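You operate a simulated robot arm through the tools that you are given. There is no shell and no other tool.

You run a simulated robot arm. Do the job below in one go: nothing can be reset, and whatever is moved stays where it is left.

## Task
Plug the iron in, press the tea cloth on WARM and switch off.
Fine: plug in with the dial at OFF; see the lamp turn green before you switch off; no crease or scorch is left; keep off the hot sole; the iron ends on its rest, the dial at OFF.

It is judged by the outcome, as a careful person would: the job done as asked, and still so three seconds after it is handed in. It fails if anything else is knocked over, pushed out of place, dropped, spilled or broken. Flat cloth is picked up by pressing the open fingertips on it (5 to 10 N) and closing them slowly along it; thin cloth reads only 2 to 8 mm in the jaws.

## Robot
A 6-joint arm with a two-finger gripper, fixed in place. Base frame: the origin is at the foot of the arm, x ahead of it, y to its left, z up; the work surface is at about z = 86. Units: cm, rad, N and s.
Its first joint turns from -2.897 to 2.897 rad. Payload 3.43 kg.
The tool frame sits at the grasp point between the pads (the TCP): z along the fingers, y along the line on which they close. The tips reach 2 cm beyond it. Largest opening 19 cm; the body of the gripper starts 24.8 cm behind the TCP.
Orientation is told as [roll, pitch, yaw] about the base's x, y, z axes, in that order, counted from this pose: with the fingers straight down and closing along the base's y, the tool's x points along the base's -x, its y along +y and its z along -z.

## Interface
- The arm moves only by the tool servo_tool. Its argument "increments" is text: rows parted by semicolons, each of 7 numbers parted by spaces: the shift along the base's x, y, z in cm, then the turn, a rotation vector about the base's x, y, z in rad, then the closure, from 0 (fully open) to 1 (shut). In form: dx dy dz rx ry rz hand; .... A call has 1 to 20 rows; each row shifts and turns the commanded pose from where the row before left it. Rows are played at 5 a second. More than 5 cm and 0.15 rad between two rows, or a gripper value outside its range, and nothing of the call is played. A pose out of reach is approached as far as the arm can. The call stops where the force on the tool passes 40 N (or 10 N more than at its start, if that is more) or the arm is blocked; 0.2 s more then pass. Each finger travels about 4.5 cm/s and halts on what it meets, pressing with about 39 N; the grip force reading is that of the motor and also rises with nothing between the fingers. The clock runs only during rows and for 0.2 s after the last one: add rows that do not move to give the fingers time. It gives the time, the measured TCP pose, the force on the tool (base axes), the opening and the grip force at its end, in the units of the frame above (readings bear some noise), with the torque about the TCP (base axes, N m) and any sound that the robot's microphone picked up, and new pictures: "views" is both (left out), scene, wrist or none.
- Cameras (640 x 400 px; columns grow to the right, rows downward): "scene" is fixed at [22.08, 64.98, 148.37]; the picture's right is [-0.64, -0.77, 0.00], its down [-0.40, 0.34, -0.85] and it looks along [0.65, -0.55, -0.52] (base axes); focal length 327 px, centre (320, 200). "wrist" rides on the gripper at [7, -0.8, -28.8] in the tool frame; the picture's right is [0.12, 0.99, 0.00], its down [-0.96, 0.12, -0.25] and it looks along [-0.25, 0.03, 0.97] (tool axes); focal length 261 px, centre (320, 200). There is no depth. A picture from a camera that has moved, and an enlarged one, comes with that camera's place and axes in the base frame and with its lens.
- raise_lower(by): slides the trunk up (or, below 0, down) by that many cm; the arm rides with it, the base frame stays. It gives what a move gives, with no picture.
- close_up(camera, box): a new picture of the part [left, top, right, bottom] of that camera's present view, enlarged. It takes no simulated time.
- close_job(): hands the job in; it is judged then, once.

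Nothing tells you positions but the pictures and the camera data. Unless the task says otherwise, let go and move clear before handing in.

The tools are called after "Emit:" as name(argument=value, ...) on one line, values as JSON. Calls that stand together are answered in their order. servo_tool: Moves the arm, as the interface text tells. Its arguments: {"type":"object","properties":{"increments":{"type":"string"},"views":{"type":"string","enum":["both","scene","wrist","none"]}},"required":["increments"]} The other tools are called the same way: raise_lower (by) slides the trunk up or down; close_up (camera, box) takes an enlarged picture of a part of a camera's view; close_job () hands the job in.

At the start:

```text
t: 0.0
eef_pos: [71.94, -1.22, 121.76]
tcp_rot: [-0.002, 0.0, 0.001]
force: [-0.5, -0.9, -0.2]
wrist_torque: [-0.04, -0.04, 0.0]
opening: 19.0
gripper_force: 0.1
trunk travel left (down, up): [-17.5, 6.5]
```

scene: 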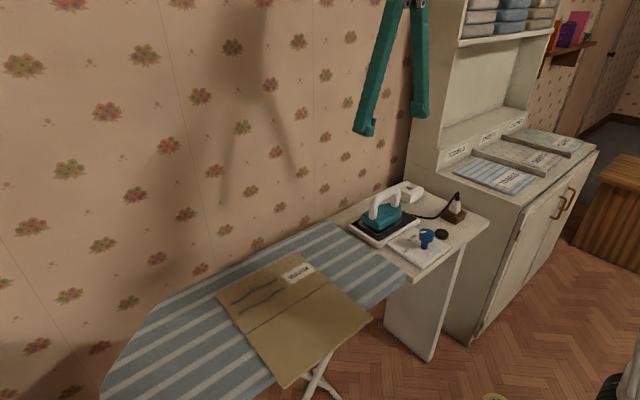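
wrist: 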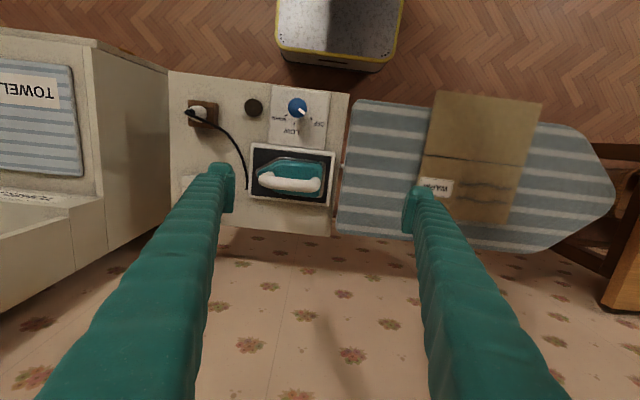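

I see an ironing board with a tan cloth labelled (probably WARM), an iron on its rest, a blue dial, a lamp and a socket/plug on a side table. I'll take close-ups first to locate everything.

Emit:
close_up(camera="scene", box=[330, 170, 500, 280])

Emit:
close_up(camera="wrist", box=[160, 60, 350, 240])

Emit:
close_up(camera="scene", box=[200, 240, 400, 390])

Emit:
close_up(camera="wrist", box=[330, 80, 630, 260])

```text
3.64 times, centred on (415, 225) of scene
camera zoom: at [22.08, 64.98, 148.37], right [-0.64, -0.77, 0.0], down [-0.4, 0.34, -0.85], along [0.65, -0.55, -0.52], focal length 1191 px, centre (-26, 109)
```

zoom: 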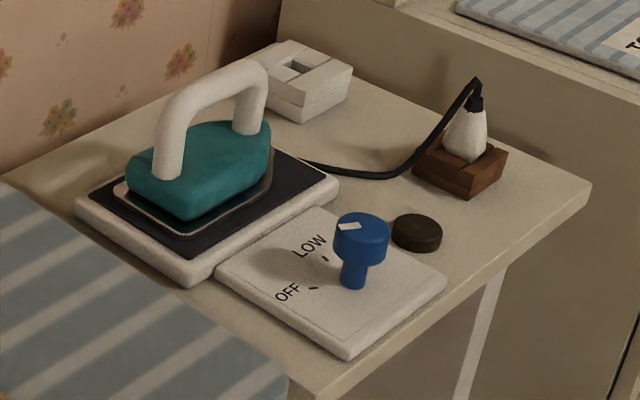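

```text
2.22 times, centred on (255, 150) of wrist
camera zoom: at [65.02, -1.96, 150.62], right [-0.12, 0.99, 0.0], down [0.96, 0.12, 0.25], along [0.25, 0.03, -0.97], focal length 579 px, centre (464, 311)
```

zoom: 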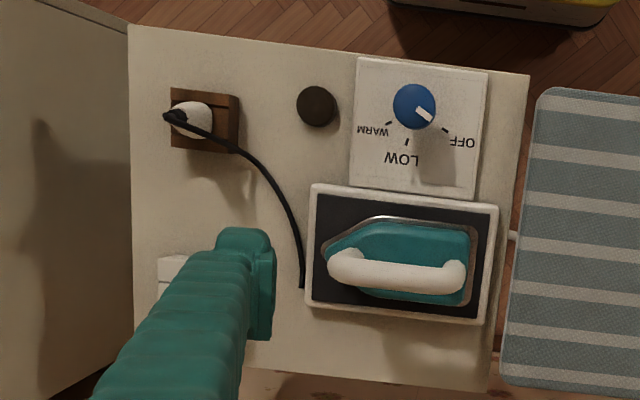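

```text
2.67 times, centred on (300, 315) of scene
camera zoom: at [22.08, 64.98, 148.37], right [-0.64, -0.77, 0.0], down [-0.4, 0.34, -0.85], along [0.65, -0.55, -0.52], focal length 873 px, centre (373, -107)
```

zoom: 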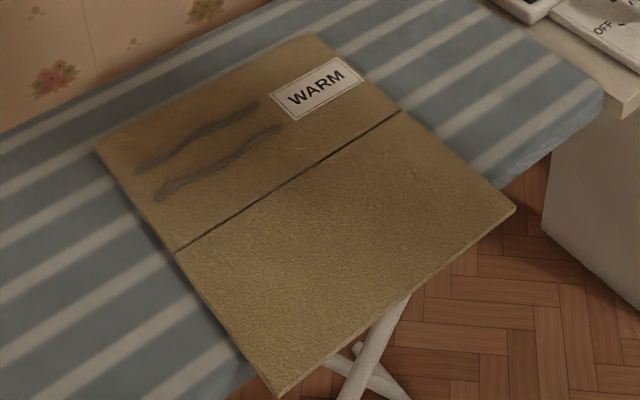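

```text
2.13 times, centred on (480, 170) of wrist
camera zoom: at [65.02, -1.96, 150.62], right [-0.12, 0.99, 0.0], down [0.96, 0.12, 0.25], along [0.25, 0.03, -0.97], focal length 556 px, centre (-21, 264)
```

zoom: 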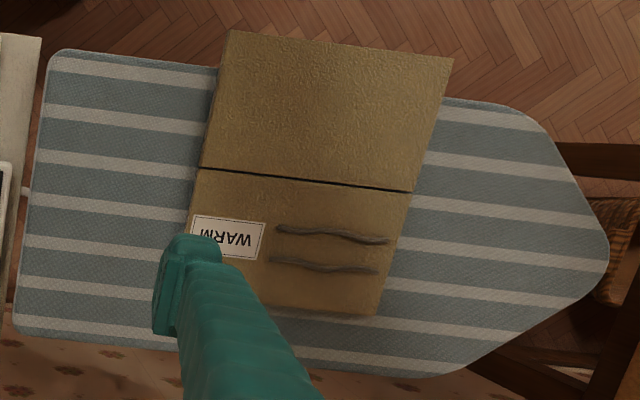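

The plug sits in a wooden holder, and the white box with a recess by the wall looks like the socket. The dial pointer seems near OFF; I'll zoom in tighter on the dial, plug, socket and iron to check.

Emit:
close_up(camera="wrist", box=[264, 80, 336, 145])

Emit:
close_up(camera="scene", box=[385, 215, 455, 270])

Emit:
close_up(camera="scene", box=[390, 175, 475, 230])

Emit:
close_up(camera="scene", box=[340, 175, 430, 250])

```text
6.15 times, centred on (300, 112) of wrist
camera zoom: at [65.02, -1.96, 150.62], right [-0.12, 0.99, 0.0], down [0.96, 0.12, 0.25], along [0.25, 0.03, -0.97], focal length 1604 px, centre (443, 738)
```

zoom: 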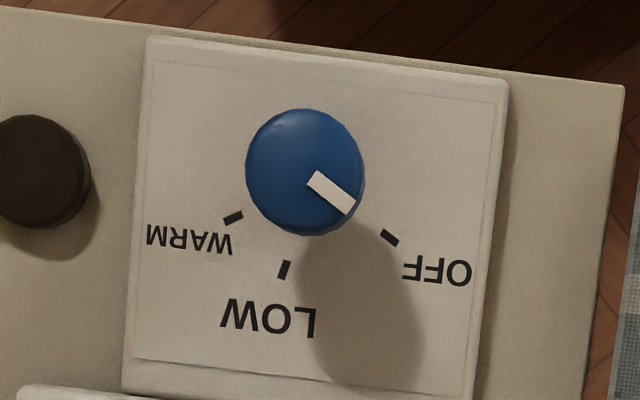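

```text
7.27 times, centred on (420, 242) of scene
camera zoom: at [22.08, 64.98, 148.37], right [-0.64, -0.77, 0.0], down [-0.4, 0.34, -0.85], along [0.65, -0.55, -0.52], focal length 2381 px, centre (-407, -109)
```

zoom: 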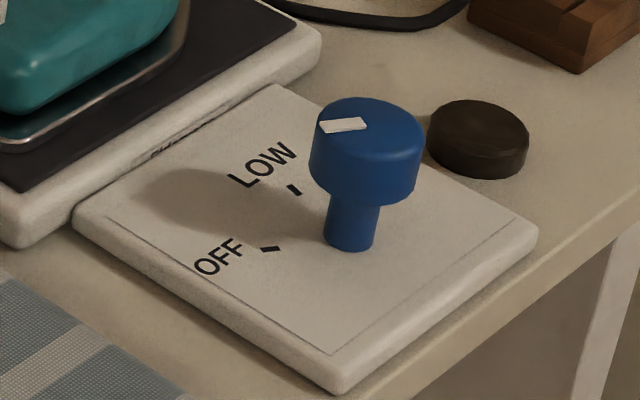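

```text
7.27 times, centred on (432, 202) of scene
camera zoom: at [22.08, 64.98, 148.37], right [-0.64, -0.77, 0.0], down [-0.4, 0.34, -0.85], along [0.65, -0.55, -0.52], focal length 2381 px, centre (-498, 182)
```

zoom: 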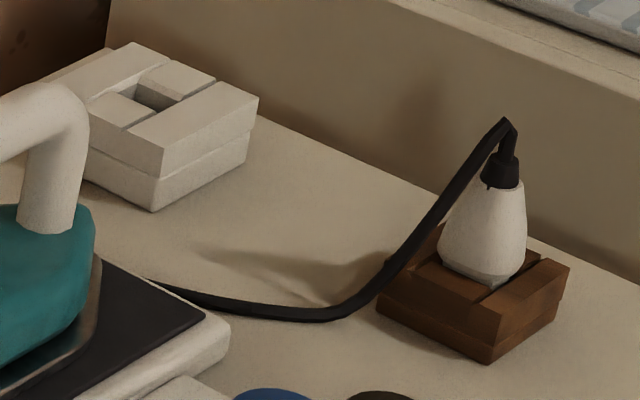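

```text
5.33 times, centred on (385, 212) of scene
camera zoom: at [22.08, 64.98, 148.37], right [-0.64, -0.77, 0.0], down [-0.4, 0.34, -0.85], along [0.65, -0.55, -0.52], focal length 1746 px, centre (-27, 133)
```

zoom: 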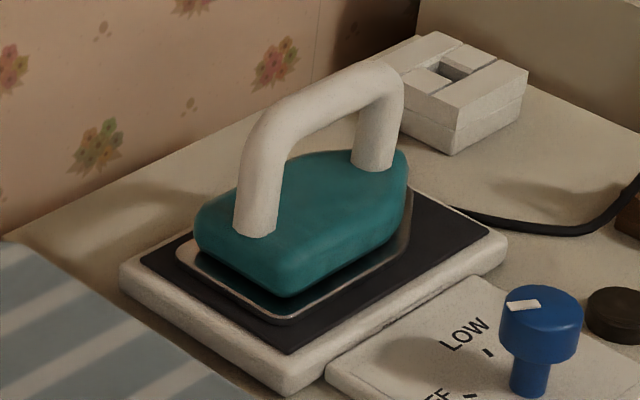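

The pointer is at or very near OFF, with WARM about 117° round (clockwise from above). The plug is parked near (64,-29,90) and the socket is near (79,-26). I'll move the wrist camera over them to get better positions.

Emit:
servo_tool(increments="0.5 -3.5 -1.6 0 0 0 0; 0.5 -3.5 -1.6 0 0 0 0; 0.5 -3.5 -1.6 0 0 0 0; 0.5 -3.5 -1.6 0 0 0 0; 0.5 -3.5 -1.6 0 0 0 0; 0.5 -3.5 -1.6 0 0 0 0; 0 0 0 0 0 0 0; 0 0 0 0 0 0 0", views="both")

Emit:
close_up(camera="wrist", box=[240, 70, 360, 145])

Emit:
close_up(camera="wrist", box=[240, 140, 360, 215])

```text
t: 1.8
eef_pos: [74.92, -22.11, 112.31]
tcp_rot: [0.0, 0.001, 0.0]
force: [-0.9, -0.2, 0.3]
wrist_torque: [-0.03, 0.01, 0.0]
opening: 19.0
gripper_force: 0.1
trunk travel left (down, up): [-17.5, 6.5]
camera wrist: at [67.97, -22.98, 141.05], right [-0.12, 0.99, 0.0], down [0.96, 0.12, 0.25], along [0.25, 0.03, -0.97], focal length 261 px, centre (320, 200)
```

scene: 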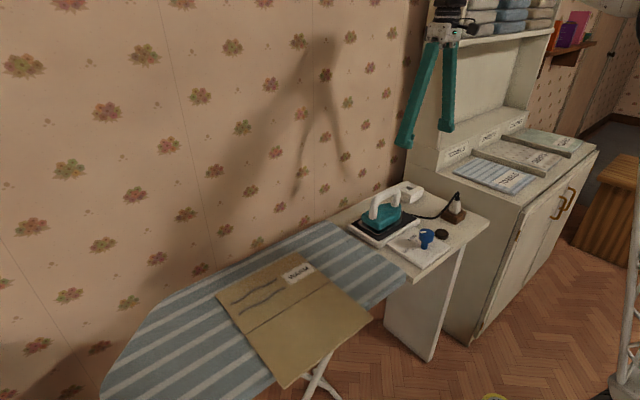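
wrist: 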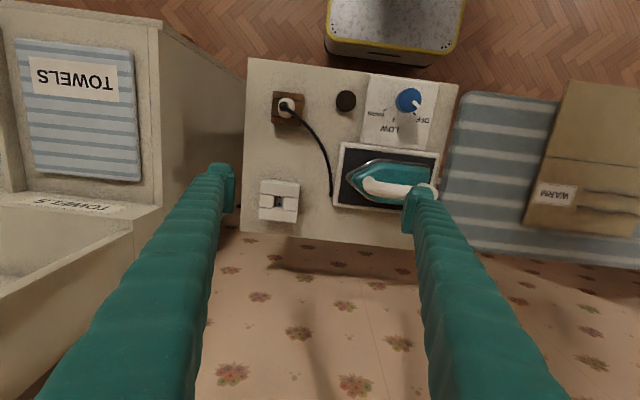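

```text
5.33 times, centred on (300, 108) of wrist
camera zoom: at [67.97, -22.98, 141.05], right [-0.12, 0.99, 0.0], down [0.96, 0.12, 0.25], along [0.25, 0.03, -0.97], focal length 1390 px, centre (427, 693)
```

zoom: 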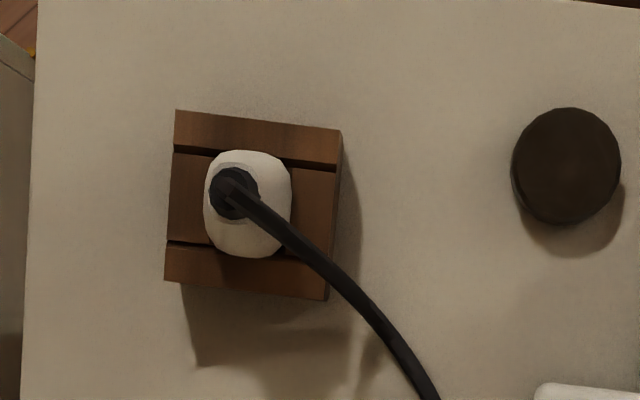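

```text
5.33 times, centred on (300, 178) of wrist
camera zoom: at [67.97, -22.98, 141.05], right [-0.12, 0.99, 0.0], down [0.96, 0.12, 0.25], along [0.25, 0.03, -0.97], focal length 1390 px, centre (427, 320)
```

zoom: 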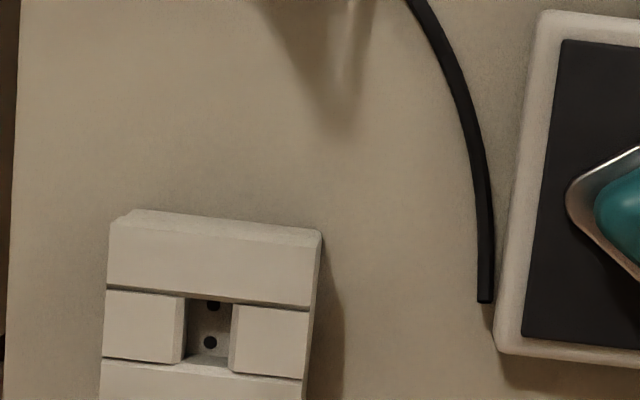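

The socket has a two-pin recess at about (82.6,-29.6), and the plug stands upright in its wooden holder at about (64.4,-29.5), turned the same way. Before touching the plug I'll check the dial pointer from this camera position.

Emit:
close_up(camera="wrist", box=[365, 70, 445, 140])

Emit:
close_up(camera="wrist", box=[245, 165, 325, 235])

Emit:
close_up(camera="scene", box=[435, 185, 475, 225])

Emit:
close_up(camera="scene", box=[395, 175, 430, 210])

```text
5.71 times, centred on (405, 105) of wrist
camera zoom: at [67.97, -22.98, 141.05], right [-0.12, 0.99, 0.0], down [0.96, 0.12, 0.25], along [0.25, 0.03, -0.97], focal length 1489 px, centre (-166, 743)
```

zoom: 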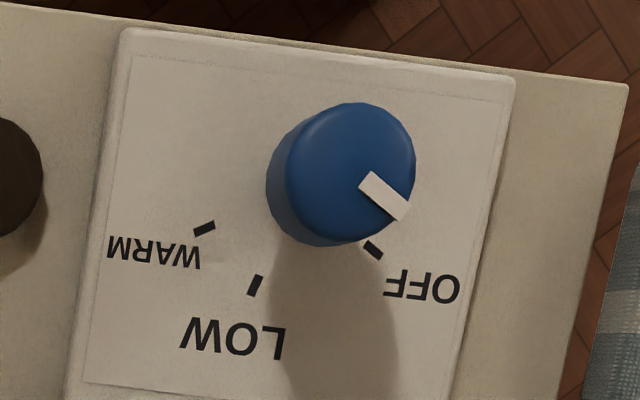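

```text
5.71 times, centred on (285, 200) of wrist
camera zoom: at [67.97, -22.98, 141.05], right [-0.12, 0.99, 0.0], down [0.96, 0.12, 0.25], along [0.25, 0.03, -0.97], focal length 1489 px, centre (520, 200)
```

zoom: 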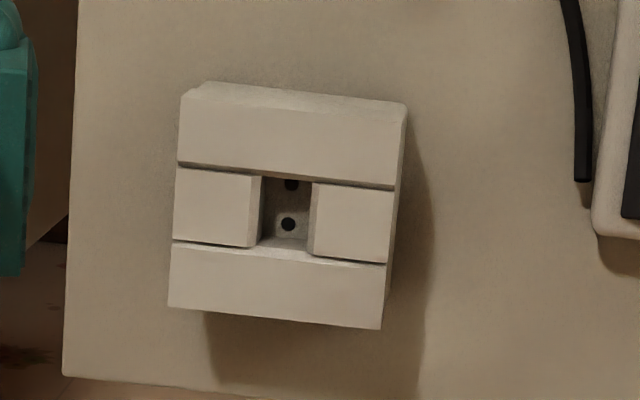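

```text
10.00 times, centred on (455, 205) of scene
camera zoom: at [22.08, 64.98, 148.37], right [-0.64, -0.77, 0.0], down [-0.4, 0.34, -0.85], along [0.65, -0.55, -0.52], focal length 3274 px, centre (-1030, 150)
```

zoom: 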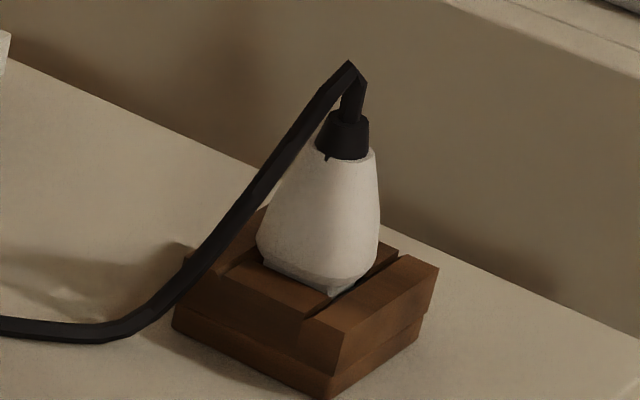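

```text
11.43 times, centred on (412, 192) of scene
camera zoom: at [22.08, 64.98, 148.37], right [-0.64, -0.77, 0.0], down [-0.4, 0.34, -0.85], along [0.65, -0.55, -0.52], focal length 3742 px, centre (-737, 286)
```

zoom: 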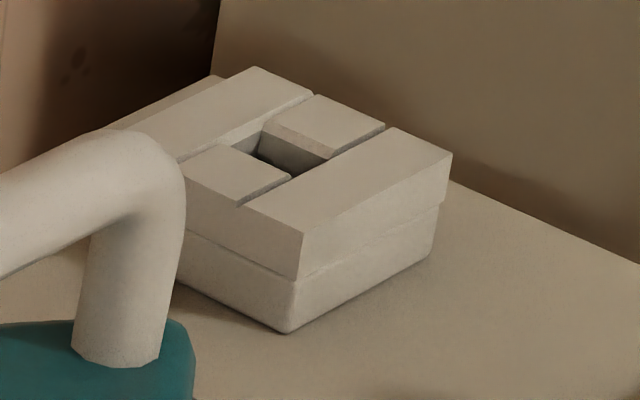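

The pointer lines up with the OFF tick. Next I'll go above the plug with the fingers part closed and check alignment before going down.

Emit:
servo_tool(increments="-2.1 -1.48 -2 0 0 0 0.58; -2.1 -1.48 -2 0 0 0 0.58; -2.1 -1.48 -2 0 0 0 0.58; -2.1 -1.48 -2 0 0 0 0.58; -2.1 -1.48 -2 0 0 0 0.58; 0 0 -2.3 0 0 0 0.58; 0 0 0 0 0 0 0.58; 0 0 0 0 0 0 0.58", views="both")

Emit:
close_up(camera="wrist", box=[240, 130, 400, 250])

Emit:
close_up(camera="scene", box=[420, 150, 490, 225])

```text
t: 3.6
eef_pos: [64.73, -29.36, 100.0]
tcp_rot: [-0.001, 0.001, 0.001]
force: [0.0, -0.3, -0.2]
wrist_torque: [0.03, -0.05, 0.0]
opening: 7.99
gripper_force: 0.0
trunk travel left (down, up): [-17.5, 6.5]
camera wrist: at [57.74, -30.22, 128.73], right [-0.12, 0.99, 0.0], down [0.96, 0.12, 0.25], along [0.25, 0.03, -0.97], focal length 261 px, centre (320, 200)
```

scene: 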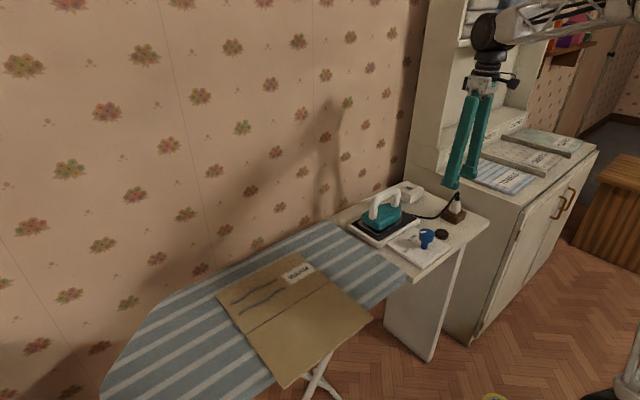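
wrist: 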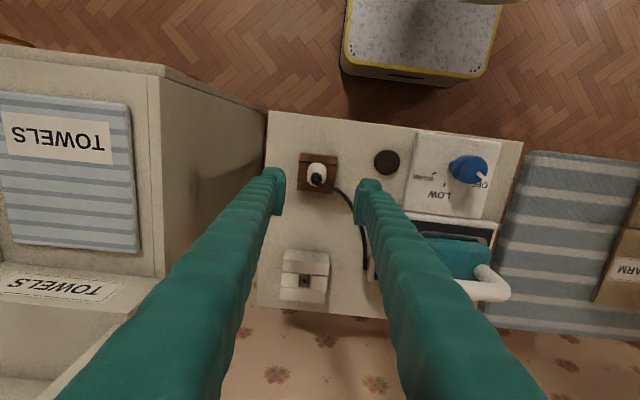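

```text
3.33 times, centred on (320, 190) of wrist
camera zoom: at [57.74, -30.22, 128.73], right [-0.12, 0.99, 0.0], down [0.96, 0.12, 0.25], along [0.25, 0.03, -0.97], focal length 869 px, centre (320, 233)
```

zoom: 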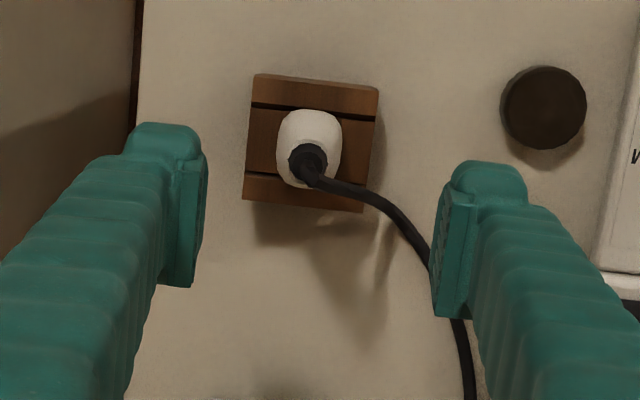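

```text
5.33 times, centred on (455, 188) of scene
camera zoom: at [22.08, 64.98, 148.37], right [-0.64, -0.77, 0.0], down [-0.4, 0.34, -0.85], along [0.65, -0.55, -0.52], focal length 1746 px, centre (-400, 267)
```

zoom: 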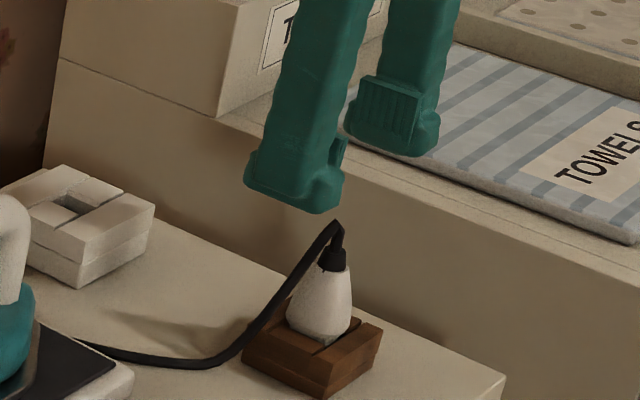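

The plug axis looks about 0.8 cm nearer the base and 0.5 cm to the right of the TCP. I'll correct that, go partway down and look again.

Emit:
servo_tool(increments="-0.8 -0.5 0 0 0 0 0.58; 0 0 -2 0 0 0 0.58; 0 0 -2 0 0 0 0.58; 0 0 -1.5 0 0 0 0.58; 0 0 0 0 0 0 0.58; 0 0 0 0 0 0 0.58", views="wrist")

Emit:
close_up(camera="wrist", box=[240, 130, 400, 250])

Emit:
close_up(camera="scene", box=[420, 160, 490, 225])

```text
t: 5.0
eef_pos: [63.83, -30.02, 94.26]
tcp_rot: [0.0, 0.001, 0.0]
force: [-0.2, -0.3, -0.4]
wrist_torque: [0.01, 0.0, 0.0]
opening: 7.98
gripper_force: 0.0
trunk travel left (down, up): [-17.5, 6.5]
camera wrist: at [56.86, -30.79, 123.12], right [-0.12, 0.99, 0.0], down [0.96, 0.12, 0.25], along [0.25, 0.03, -0.97], focal length 261 px, centre (320, 200)
```

wrist: 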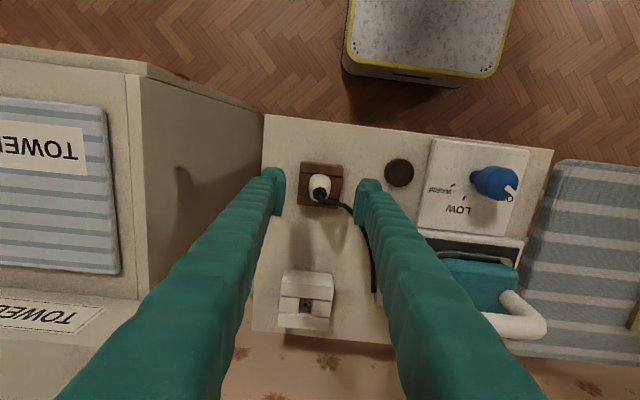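

```text
3.33 times, centred on (320, 190) of wrist
camera zoom: at [56.86, -30.79, 123.12], right [-0.12, 0.99, 0.0], down [0.96, 0.12, 0.25], along [0.25, 0.03, -0.97], focal length 869 px, centre (320, 233)
```

zoom: 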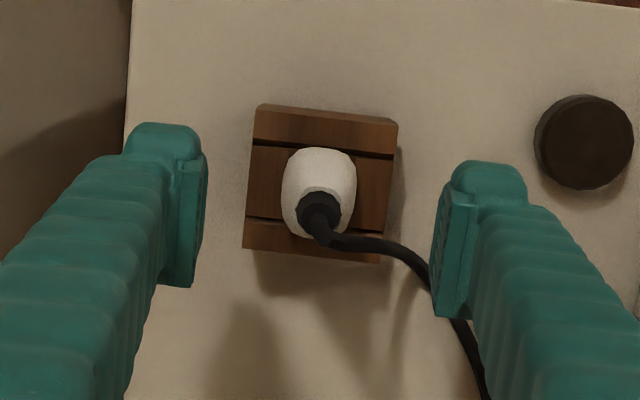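

```text
6.15 times, centred on (455, 192) of scene
camera zoom: at [22.08, 64.98, 148.37], right [-0.64, -0.77, 0.0], down [-0.4, 0.34, -0.85], along [0.65, -0.55, -0.52], focal length 2015 px, centre (-511, 246)
```

zoom: 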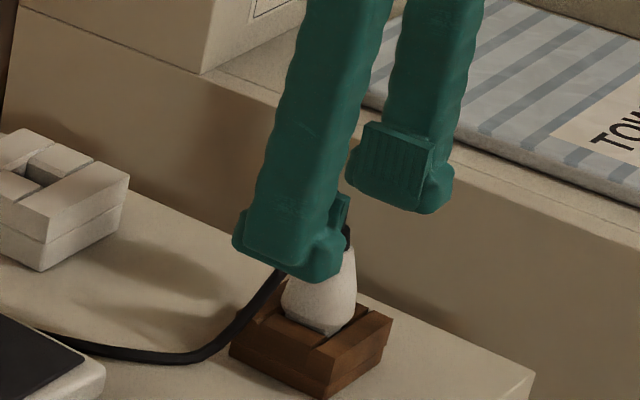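

Alignment is within 0.2 cm. I'll make the small x correction, go down to the body of the plug and close on it gently.

Emit:
servo_tool(increments="-0.2 0.03 -0.8 0 0 0 0.58; 0 0 -0.8 0 0 0 0.58; 0 0 -0.8 0 0 0 0.58; 0 0 -0.8 0 0 0 0.58; 0 0 0 0 0 0 0.58; 0 0 0 0 0 0 0.58", views="wrist")

Emit:
close_up(camera="wrist", box=[240, 130, 400, 250])

Emit:
close_up(camera="scene", box=[420, 160, 490, 225])

```text
t: 6.4
eef_pos: [63.42, -30.09, 91.22]
tcp_rot: [0.0, -0.001, 0.0]
force: [0.4, 0.1, 0.4]
wrist_torque: [-0.01, 0.03, -0.01]
opening: 7.99
gripper_force: 0.0
trunk travel left (down, up): [-17.5, 6.5]
camera wrist: at [56.56, -30.9, 119.95], right [-0.12, 0.99, 0.0], down [0.96, 0.12, 0.25], along [0.25, 0.03, -0.97], focal length 261 px, centre (320, 200)
```

wrist: 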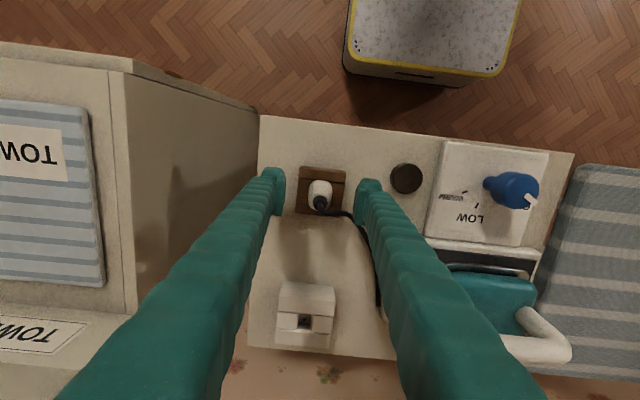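

```text
3.33 times, centred on (320, 190) of wrist
camera zoom: at [56.56, -30.9, 119.95], right [-0.12, 0.99, 0.0], down [0.96, 0.12, 0.25], along [0.25, 0.03, -0.97], focal length 869 px, centre (320, 233)
```

zoom: 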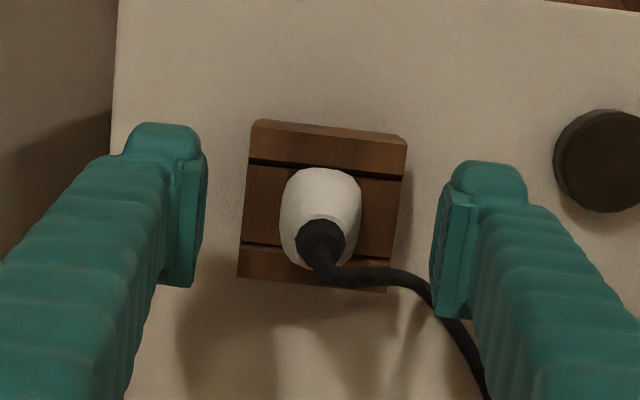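

```text
6.15 times, centred on (455, 192) of scene
camera zoom: at [22.08, 64.98, 148.37], right [-0.64, -0.77, 0.0], down [-0.4, 0.34, -0.85], along [0.65, -0.55, -0.52], focal length 2015 px, centre (-511, 246)
```

zoom: 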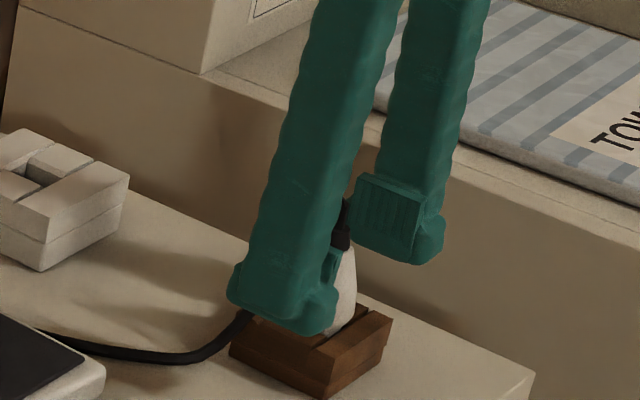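

The fingers straddle the plug with clearance above the holder. Now I'll close on it.

Emit:
servo_tool(increments="0.05 0.1 0 0 0 0 0.66; 0 0 0 0 0 0 0.74; 0 0 0 0 0 0 0.8; 0 0 0 0 0 0 0.86; 0 0 0 0 0 0 0.92; 0 0 0 0 0 0 0.95; 0 0 0 0 0 0 0.95", views="wrist")

Emit:
close_up(camera="scene", box=[420, 160, 490, 225])

Emit:
close_up(camera="wrist", box=[240, 130, 400, 250])

```text
t: 8.0
eef_pos: [63.55, -30.1, 91.06]
tcp_rot: [0.001, 0.0, 0.0]
force: [-0.5, 0.8, -0.8]
wrist_torque: [-0.03, 0.06, 0.0]
opening: 2.45
gripper_force: 39.6
trunk travel left (down, up): [-17.5, 6.5]
camera wrist: at [56.59, -30.81, 119.99], right [-0.12, 0.99, 0.0], down [0.96, 0.12, 0.25], along [0.25, 0.03, -0.97], focal length 261 px, centre (320, 200)
```

wrist: 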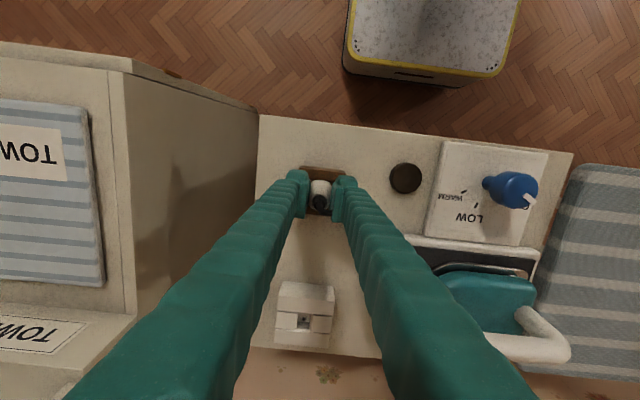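

```text
6.15 times, centred on (455, 192) of scene
camera zoom: at [22.08, 64.98, 148.37], right [-0.64, -0.77, 0.0], down [-0.4, 0.34, -0.85], along [0.65, -0.55, -0.52], focal length 2015 px, centre (-511, 246)
```

zoom: 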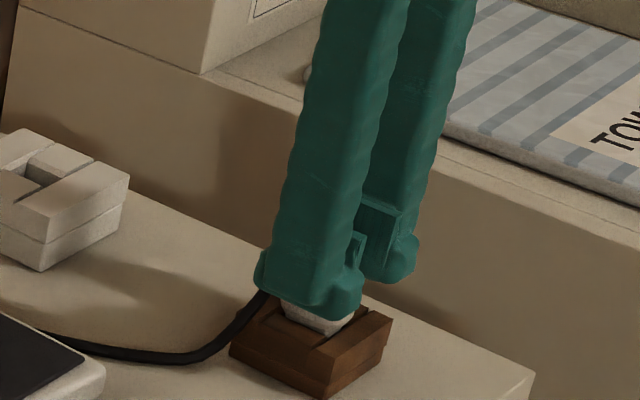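

```text
3.33 times, centred on (320, 190) of wrist
camera zoom: at [56.59, -30.81, 119.99], right [-0.12, 0.99, 0.0], down [0.96, 0.12, 0.25], along [0.25, 0.03, -0.97], focal length 869 px, centre (320, 233)
```

zoom: 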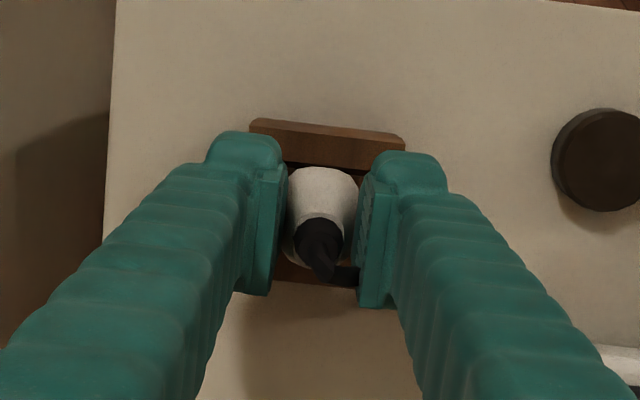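

The plug is gripped (opening 2.45 cm, 39.6 N) and the cable isn't obstructing. I'll lift it slowly straight up.

Emit:
servo_tool(increments="0 0 0.4 0 0 0 0.95; 0 0 0.4 0 0 0 0.95; 0 0 0.6 0 0 0 0.95; 0 0 0.8 0 0 0 0.95; 0 0 1 0 0 0 0.95; 0 0 1 0 0 0 0.95; 0 0 1 0 0 0 0.95; 0 0 0 0 0 0 0.95", views="both")

Emit:
close_up(camera="scene", box=[420, 150, 490, 225])

Emit:
close_up(camera="wrist", box=[240, 130, 400, 250])

```text
t: 9.8
eef_pos: [63.52, -29.73, 96.33]
tcp_rot: [-0.001, -0.001, 0.002]
force: [0.2, -0.6, -0.7]
wrist_torque: [-0.02, 0.02, 0.01]
opening: 2.45
gripper_force: 38.5
trunk travel left (down, up): [-17.5, 6.5]
camera wrist: at [56.54, -30.7, 125.19], right [-0.12, 0.99, 0.0], down [0.96, 0.12, 0.25], along [0.25, 0.03, -0.97], focal length 261 px, centre (320, 200)
```

scene: 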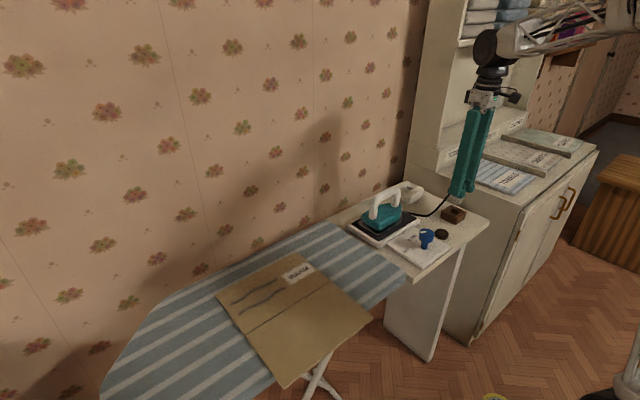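
wrist: 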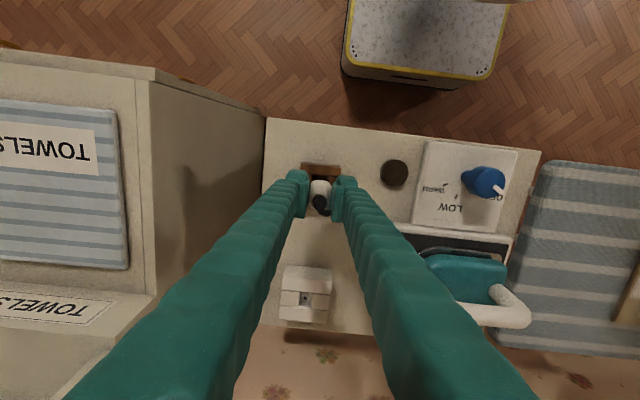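

```text
5.33 times, centred on (455, 188) of scene
camera zoom: at [22.08, 64.98, 148.37], right [-0.64, -0.77, 0.0], down [-0.4, 0.34, -0.85], along [0.65, -0.55, -0.52], focal length 1746 px, centre (-400, 267)
```

zoom: 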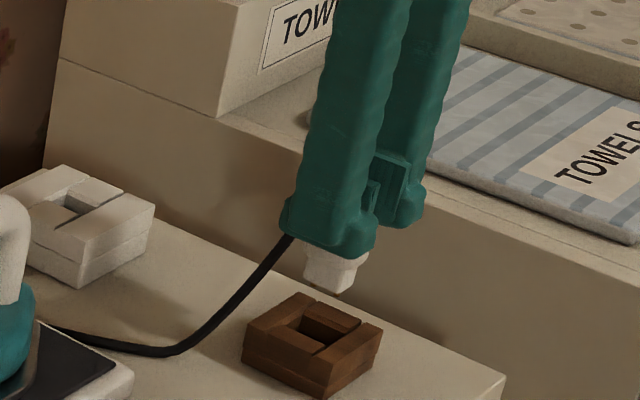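

```text
3.33 times, centred on (320, 190) of wrist
camera zoom: at [56.54, -30.7, 125.19], right [-0.12, 0.99, 0.0], down [0.96, 0.12, 0.25], along [0.25, 0.03, -0.97], focal length 869 px, centre (320, 233)
```

zoom: 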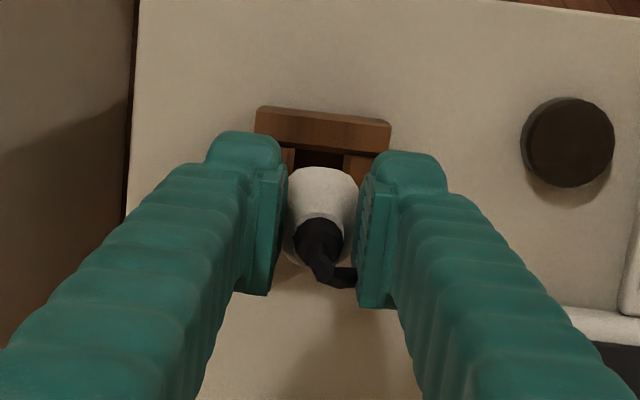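

The plug is out of the holder, and its square boss and pins match the socket's recess. I'll move sideways and up so that both holder and socket are in view, to measure the offset between them.

Emit:
servo_tool(increments="0.5 1 2.5 0 0 0 0.95; 1.5 2 2 0 0 0 0.95; 2 2 1.5 0 0 0 0.95; 2 2 1 0 0 0 0.95; 2 2 0.5 0 0 0 0.95; 1.5 2 0 0 0 0 0.95; 0 0 0 0 0 0 0.95; 0 0 0 0 0 0 0.95", views="both")

Emit:
close_up(camera="wrist", box=[215, 80, 295, 160])

Emit:
close_up(camera="wrist", box=[215, 170, 295, 250])

```text
t: 11.6
eef_pos: [73.06, -18.91, 103.8]
tcp_rot: [-0.001, 0.0, 0.0]
force: [0.2, -0.7, -0.6]
wrist_torque: [0.04, -0.01, 0.02]
opening: 2.44
gripper_force: 38.6
trunk travel left (down, up): [-17.5, 6.5]
camera wrist: at [66.0, -19.72, 132.68], right [-0.12, 0.99, 0.0], down [0.96, 0.12, 0.25], along [0.25, 0.03, -0.97], focal length 261 px, centre (320, 200)
```

scene: 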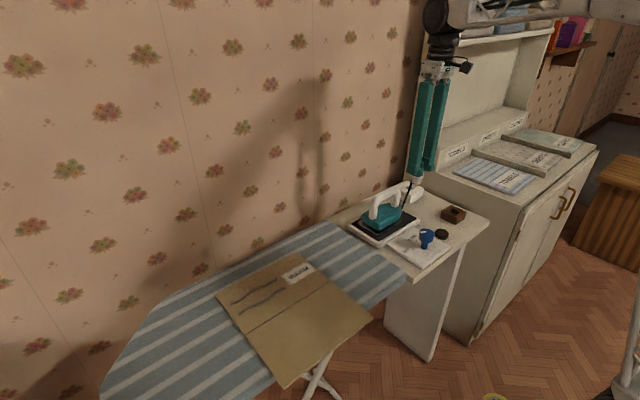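
wrist: 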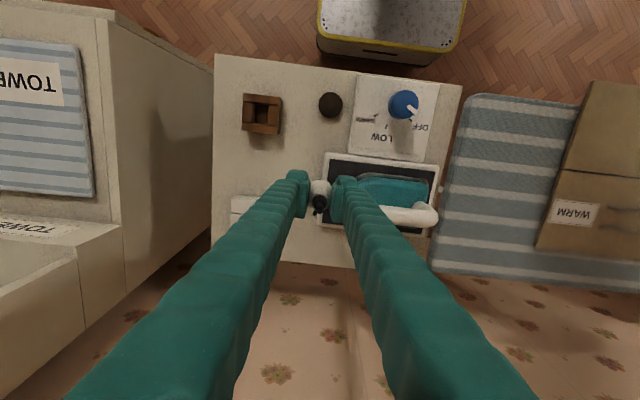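

```text
5.00 times, centred on (255, 120) of wrist
camera zoom: at [66.0, -19.72, 132.68], right [-0.12, 0.99, 0.0], down [0.96, 0.12, 0.25], along [0.25, 0.03, -0.97], focal length 1303 px, centre (645, 600)
```

zoom: 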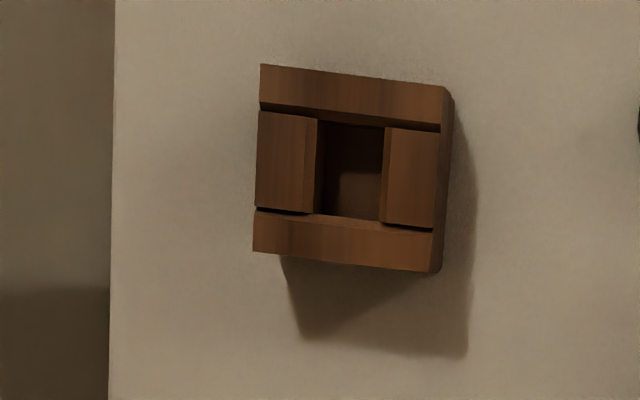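

```text
5.00 times, centred on (255, 210) of wrist
camera zoom: at [66.0, -19.72, 132.68], right [-0.12, 0.99, 0.0], down [0.96, 0.12, 0.25], along [0.25, 0.03, -0.97], focal length 1303 px, centre (645, 150)
```

zoom: 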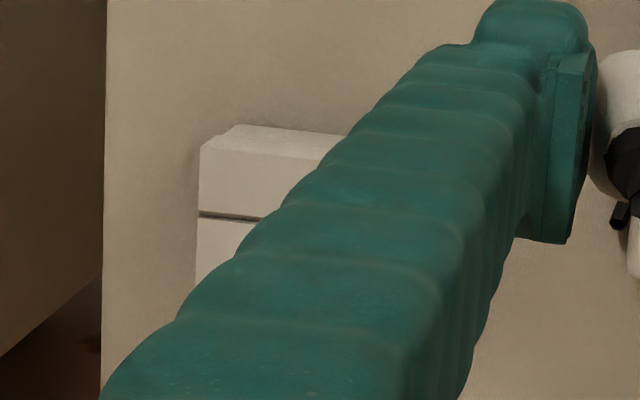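

The holder recess is loose, so I'll measure the socket directly instead. I'll shift the tool to the side of the socket so the wrist camera sees its recess unobstructed.

Emit:
servo_tool(increments="2.2 -0.6 -0.7 0 0 0 0.95; 2.2 -0.6 -0.7 0 0 0 0.95; 2.2 -0.6 -0.7 0 0 0 0.95; 2.2 -0.6 -0.7 0 0 0 0.95; 2.2 -0.6 -0.7 0 0 0 0.95; 0 0 0 0 0 0 0.95; 0 0 0 0 0 0 0.95", views="both")

Emit:
close_up(camera="wrist", box=[220, 130, 330, 210])

Emit:
close_up(camera="scene", box=[380, 150, 440, 210])

```text
t: 13.2
eef_pos: [84.18, -22.0, 100.23]
tcp_rot: [-0.002, -0.001, -0.001]
force: [0.6, 0.3, -1.0]
wrist_torque: [0.01, -0.01, 0.0]
opening: 2.43
gripper_force: 39.6
trunk travel left (down, up): [-17.5, 6.5]
camera wrist: at [77.16, -22.81, 129.06], right [-0.12, 0.99, 0.0], down [0.96, 0.12, 0.25], along [0.25, 0.03, -0.97], focal length 261 px, centre (320, 200)
```

scene: 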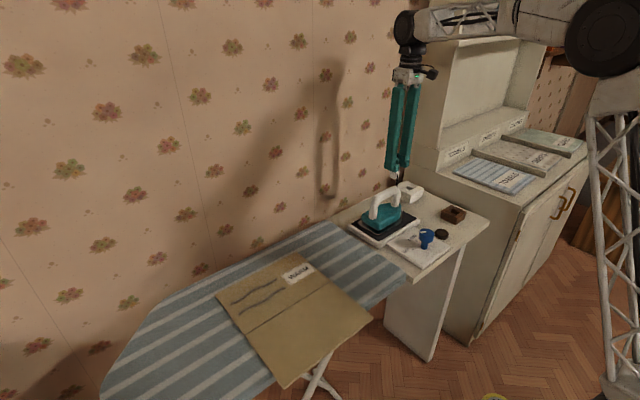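
wrist: 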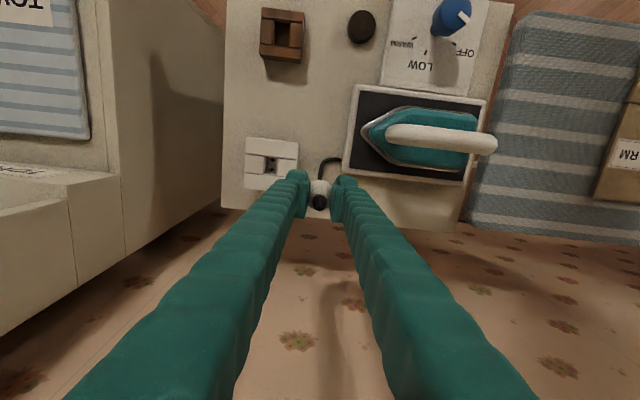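

```text
5.00 times, centred on (275, 170) of wrist
camera zoom: at [77.16, -22.81, 129.06], right [-0.12, 0.99, 0.0], down [0.96, 0.12, 0.25], along [0.25, 0.03, -0.97], focal length 1303 px, centre (545, 350)
```

zoom: 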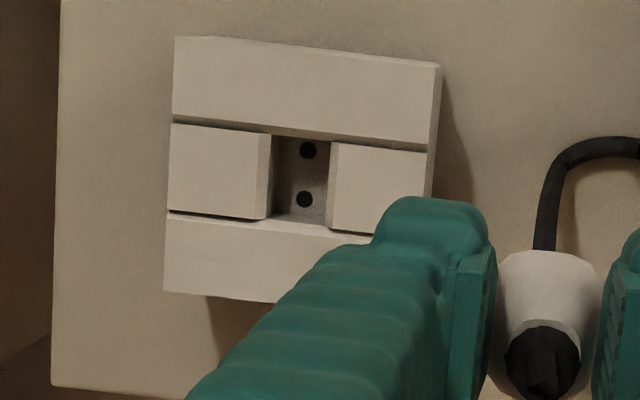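

```text
6.67 times, centred on (410, 180) of scene
camera zoom: at [22.08, 64.98, 148.37], right [-0.64, -0.77, 0.0], down [-0.4, 0.34, -0.85], along [0.65, -0.55, -0.52], focal length 2183 px, centre (-280, 333)
```

zoom: 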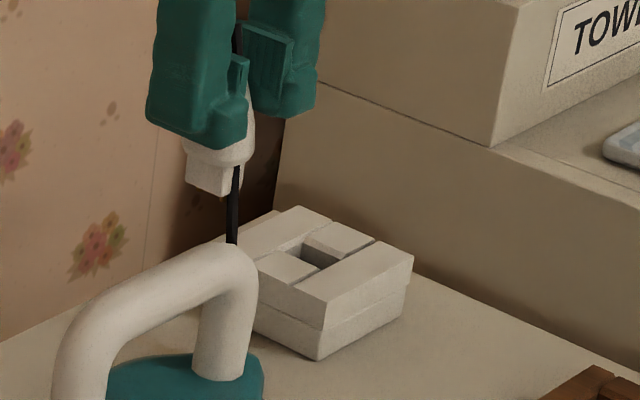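

I now have the socket recess at about (82.85,-29.55). Next I'll look closely at how the plug sits in the fingers.

Emit:
close_up(camera="scene", box=[385, 145, 415, 175])

Emit:
close_up(camera="wrist", box=[285, 160, 355, 220])

Emit:
close_up(camera="scene", box=[395, 175, 430, 210])

```text
13.33 times, centred on (400, 160) of scene
camera zoom: at [22.08, 64.98, 148.37], right [-0.64, -0.77, 0.0], down [-0.4, 0.34, -0.85], along [0.65, -0.55, -0.52], focal length 4366 px, centre (-747, 733)
```

zoom: 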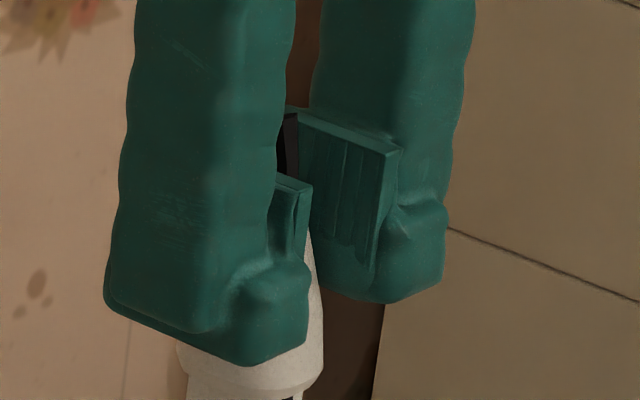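

```text
6.67 times, centred on (320, 190) of wrist
camera zoom: at [77.16, -22.81, 129.06], right [-0.12, 0.99, 0.0], down [0.96, 0.12, 0.25], along [0.25, 0.03, -0.97], focal length 1738 px, centre (320, 267)
```

zoom: 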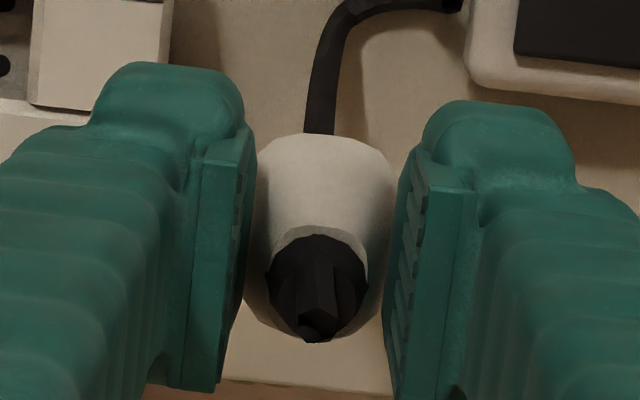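

```text
11.43 times, centred on (412, 192) of scene
camera zoom: at [22.08, 64.98, 148.37], right [-0.64, -0.77, 0.0], down [-0.4, 0.34, -0.85], along [0.65, -0.55, -0.52], focal length 3742 px, centre (-737, 286)
```

zoom: 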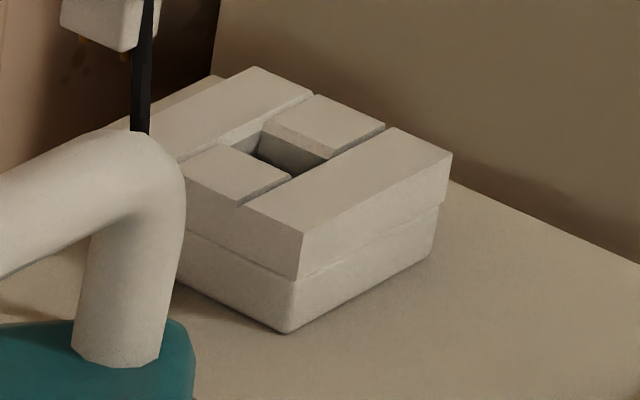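

Emit:
close_up(camera="scene", box=[388, 158, 412, 186])

```text
14.29 times, centred on (400, 172) of scene
camera zoom: at [22.08, 64.98, 148.37], right [-0.64, -0.77, 0.0], down [-0.4, 0.34, -0.85], along [0.65, -0.55, -0.52], focal length 4677 px, centre (-823, 600)
```

zoom: 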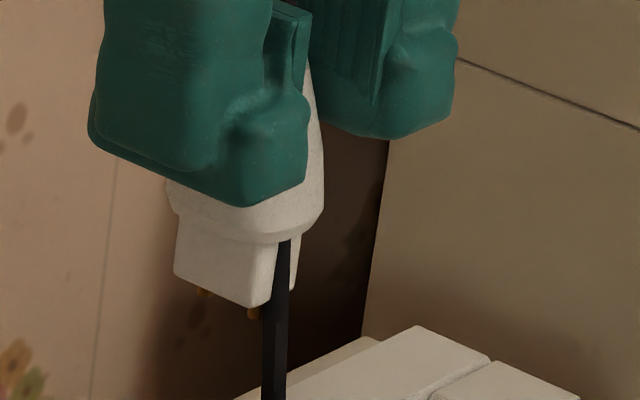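

The boss centre sits about +0.35 cm in x from the TCP, with its bottom about 5.7 cm below it. The socket recess is at about (83.1,-29.7) with its top at z≈88.4. I'll move above it and check.

Emit:
servo_tool(increments="-0.4 -2 -0.2 0 0 0 0.95; -0.4 -2 -0.2 0 0 0 0.95; -0.4 -2 -0.2 0 0 0 0.95; -0.3 -1.75 -0.6 0 0 0 0.95; 0 0 -1 0 0 0 0.95; 0 0 -1 0 0 0 0.95; 0 0 0 0 0 0 0.95; 0 0 0 0 0 0 0.95", views="wrist")

Emit:
close_up(camera="scene", box=[390, 160, 435, 205])

Emit:
close_up(camera="wrist", box=[270, 130, 370, 220])

```text
t: 15.0
eef_pos: [82.3, -29.85, 97.27]
tcp_rot: [0.0, 0.0, -0.001]
force: [0.1, -0.1, -0.1]
wrist_torque: [0.01, 0.0, -0.03]
opening: 2.45
gripper_force: 39.2
trunk travel left (down, up): [-17.5, 6.5]
camera wrist: at [75.44, -30.56, 126.0], right [-0.12, 0.99, 0.0], down [0.96, 0.12, 0.25], along [0.25, 0.03, -0.97], focal length 261 px, centre (320, 200)
```

wrist: 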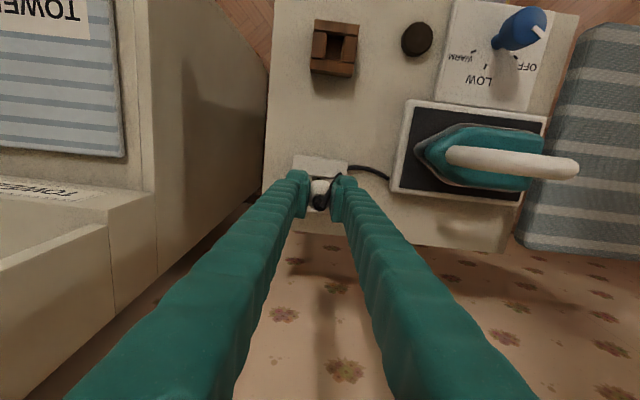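

```text
8.89 times, centred on (412, 182) of scene
camera zoom: at [22.08, 64.98, 148.37], right [-0.64, -0.77, 0.0], down [-0.4, 0.34, -0.85], along [0.65, -0.55, -0.52], focal length 2910 px, centre (-502, 356)
```

zoom: 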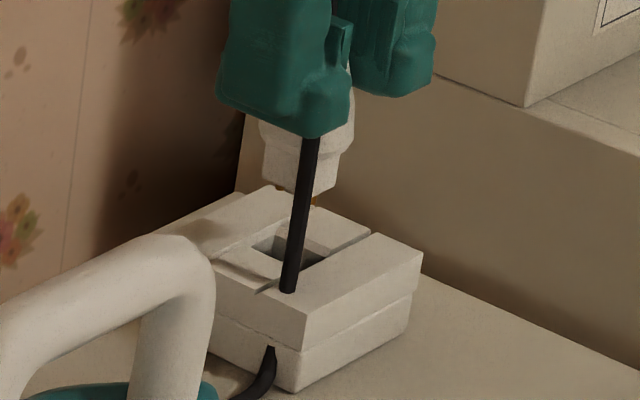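

```text
4.44 times, centred on (320, 175) of wrist
camera zoom: at [75.44, -30.56, 126.0], right [-0.12, 0.99, 0.0], down [0.96, 0.12, 0.25], along [0.25, 0.03, -0.97], focal length 1158 px, centre (320, 311)
```

zoom: 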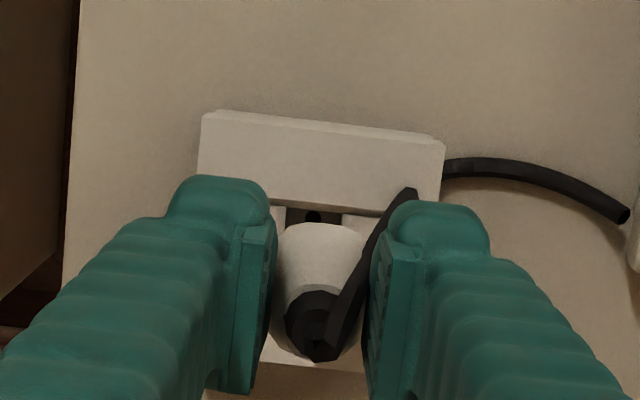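

Emit:
close_up(camera="scene", box=[402, 172, 428, 198])

Emit:
close_up(camera="wrist", box=[295, 155, 355, 215])

```text
15.38 times, centred on (415, 185) of scene
camera zoom: at [22.08, 64.98, 148.37], right [-0.64, -0.77, 0.0], down [-0.4, 0.34, -0.85], along [0.65, -0.55, -0.52], focal length 5037 px, centre (-1142, 431)
```

zoom: 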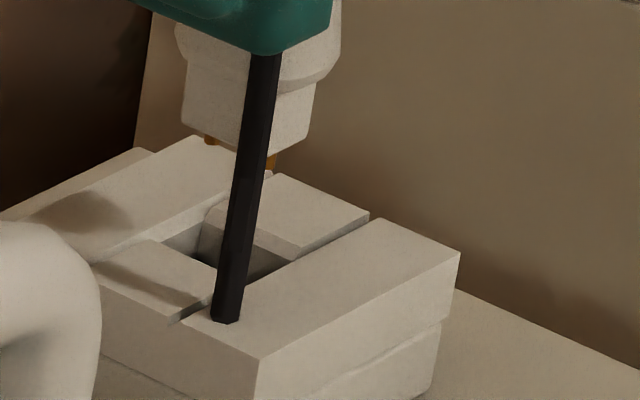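

```text
6.67 times, centred on (325, 185) of wrist
camera zoom: at [75.44, -30.56, 126.0], right [-0.12, 0.99, 0.0], down [0.96, 0.12, 0.25], along [0.25, 0.03, -0.97], focal length 1738 px, centre (287, 300)
```

zoom: 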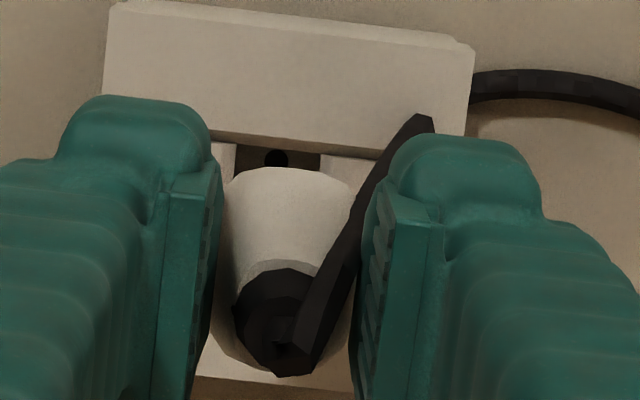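

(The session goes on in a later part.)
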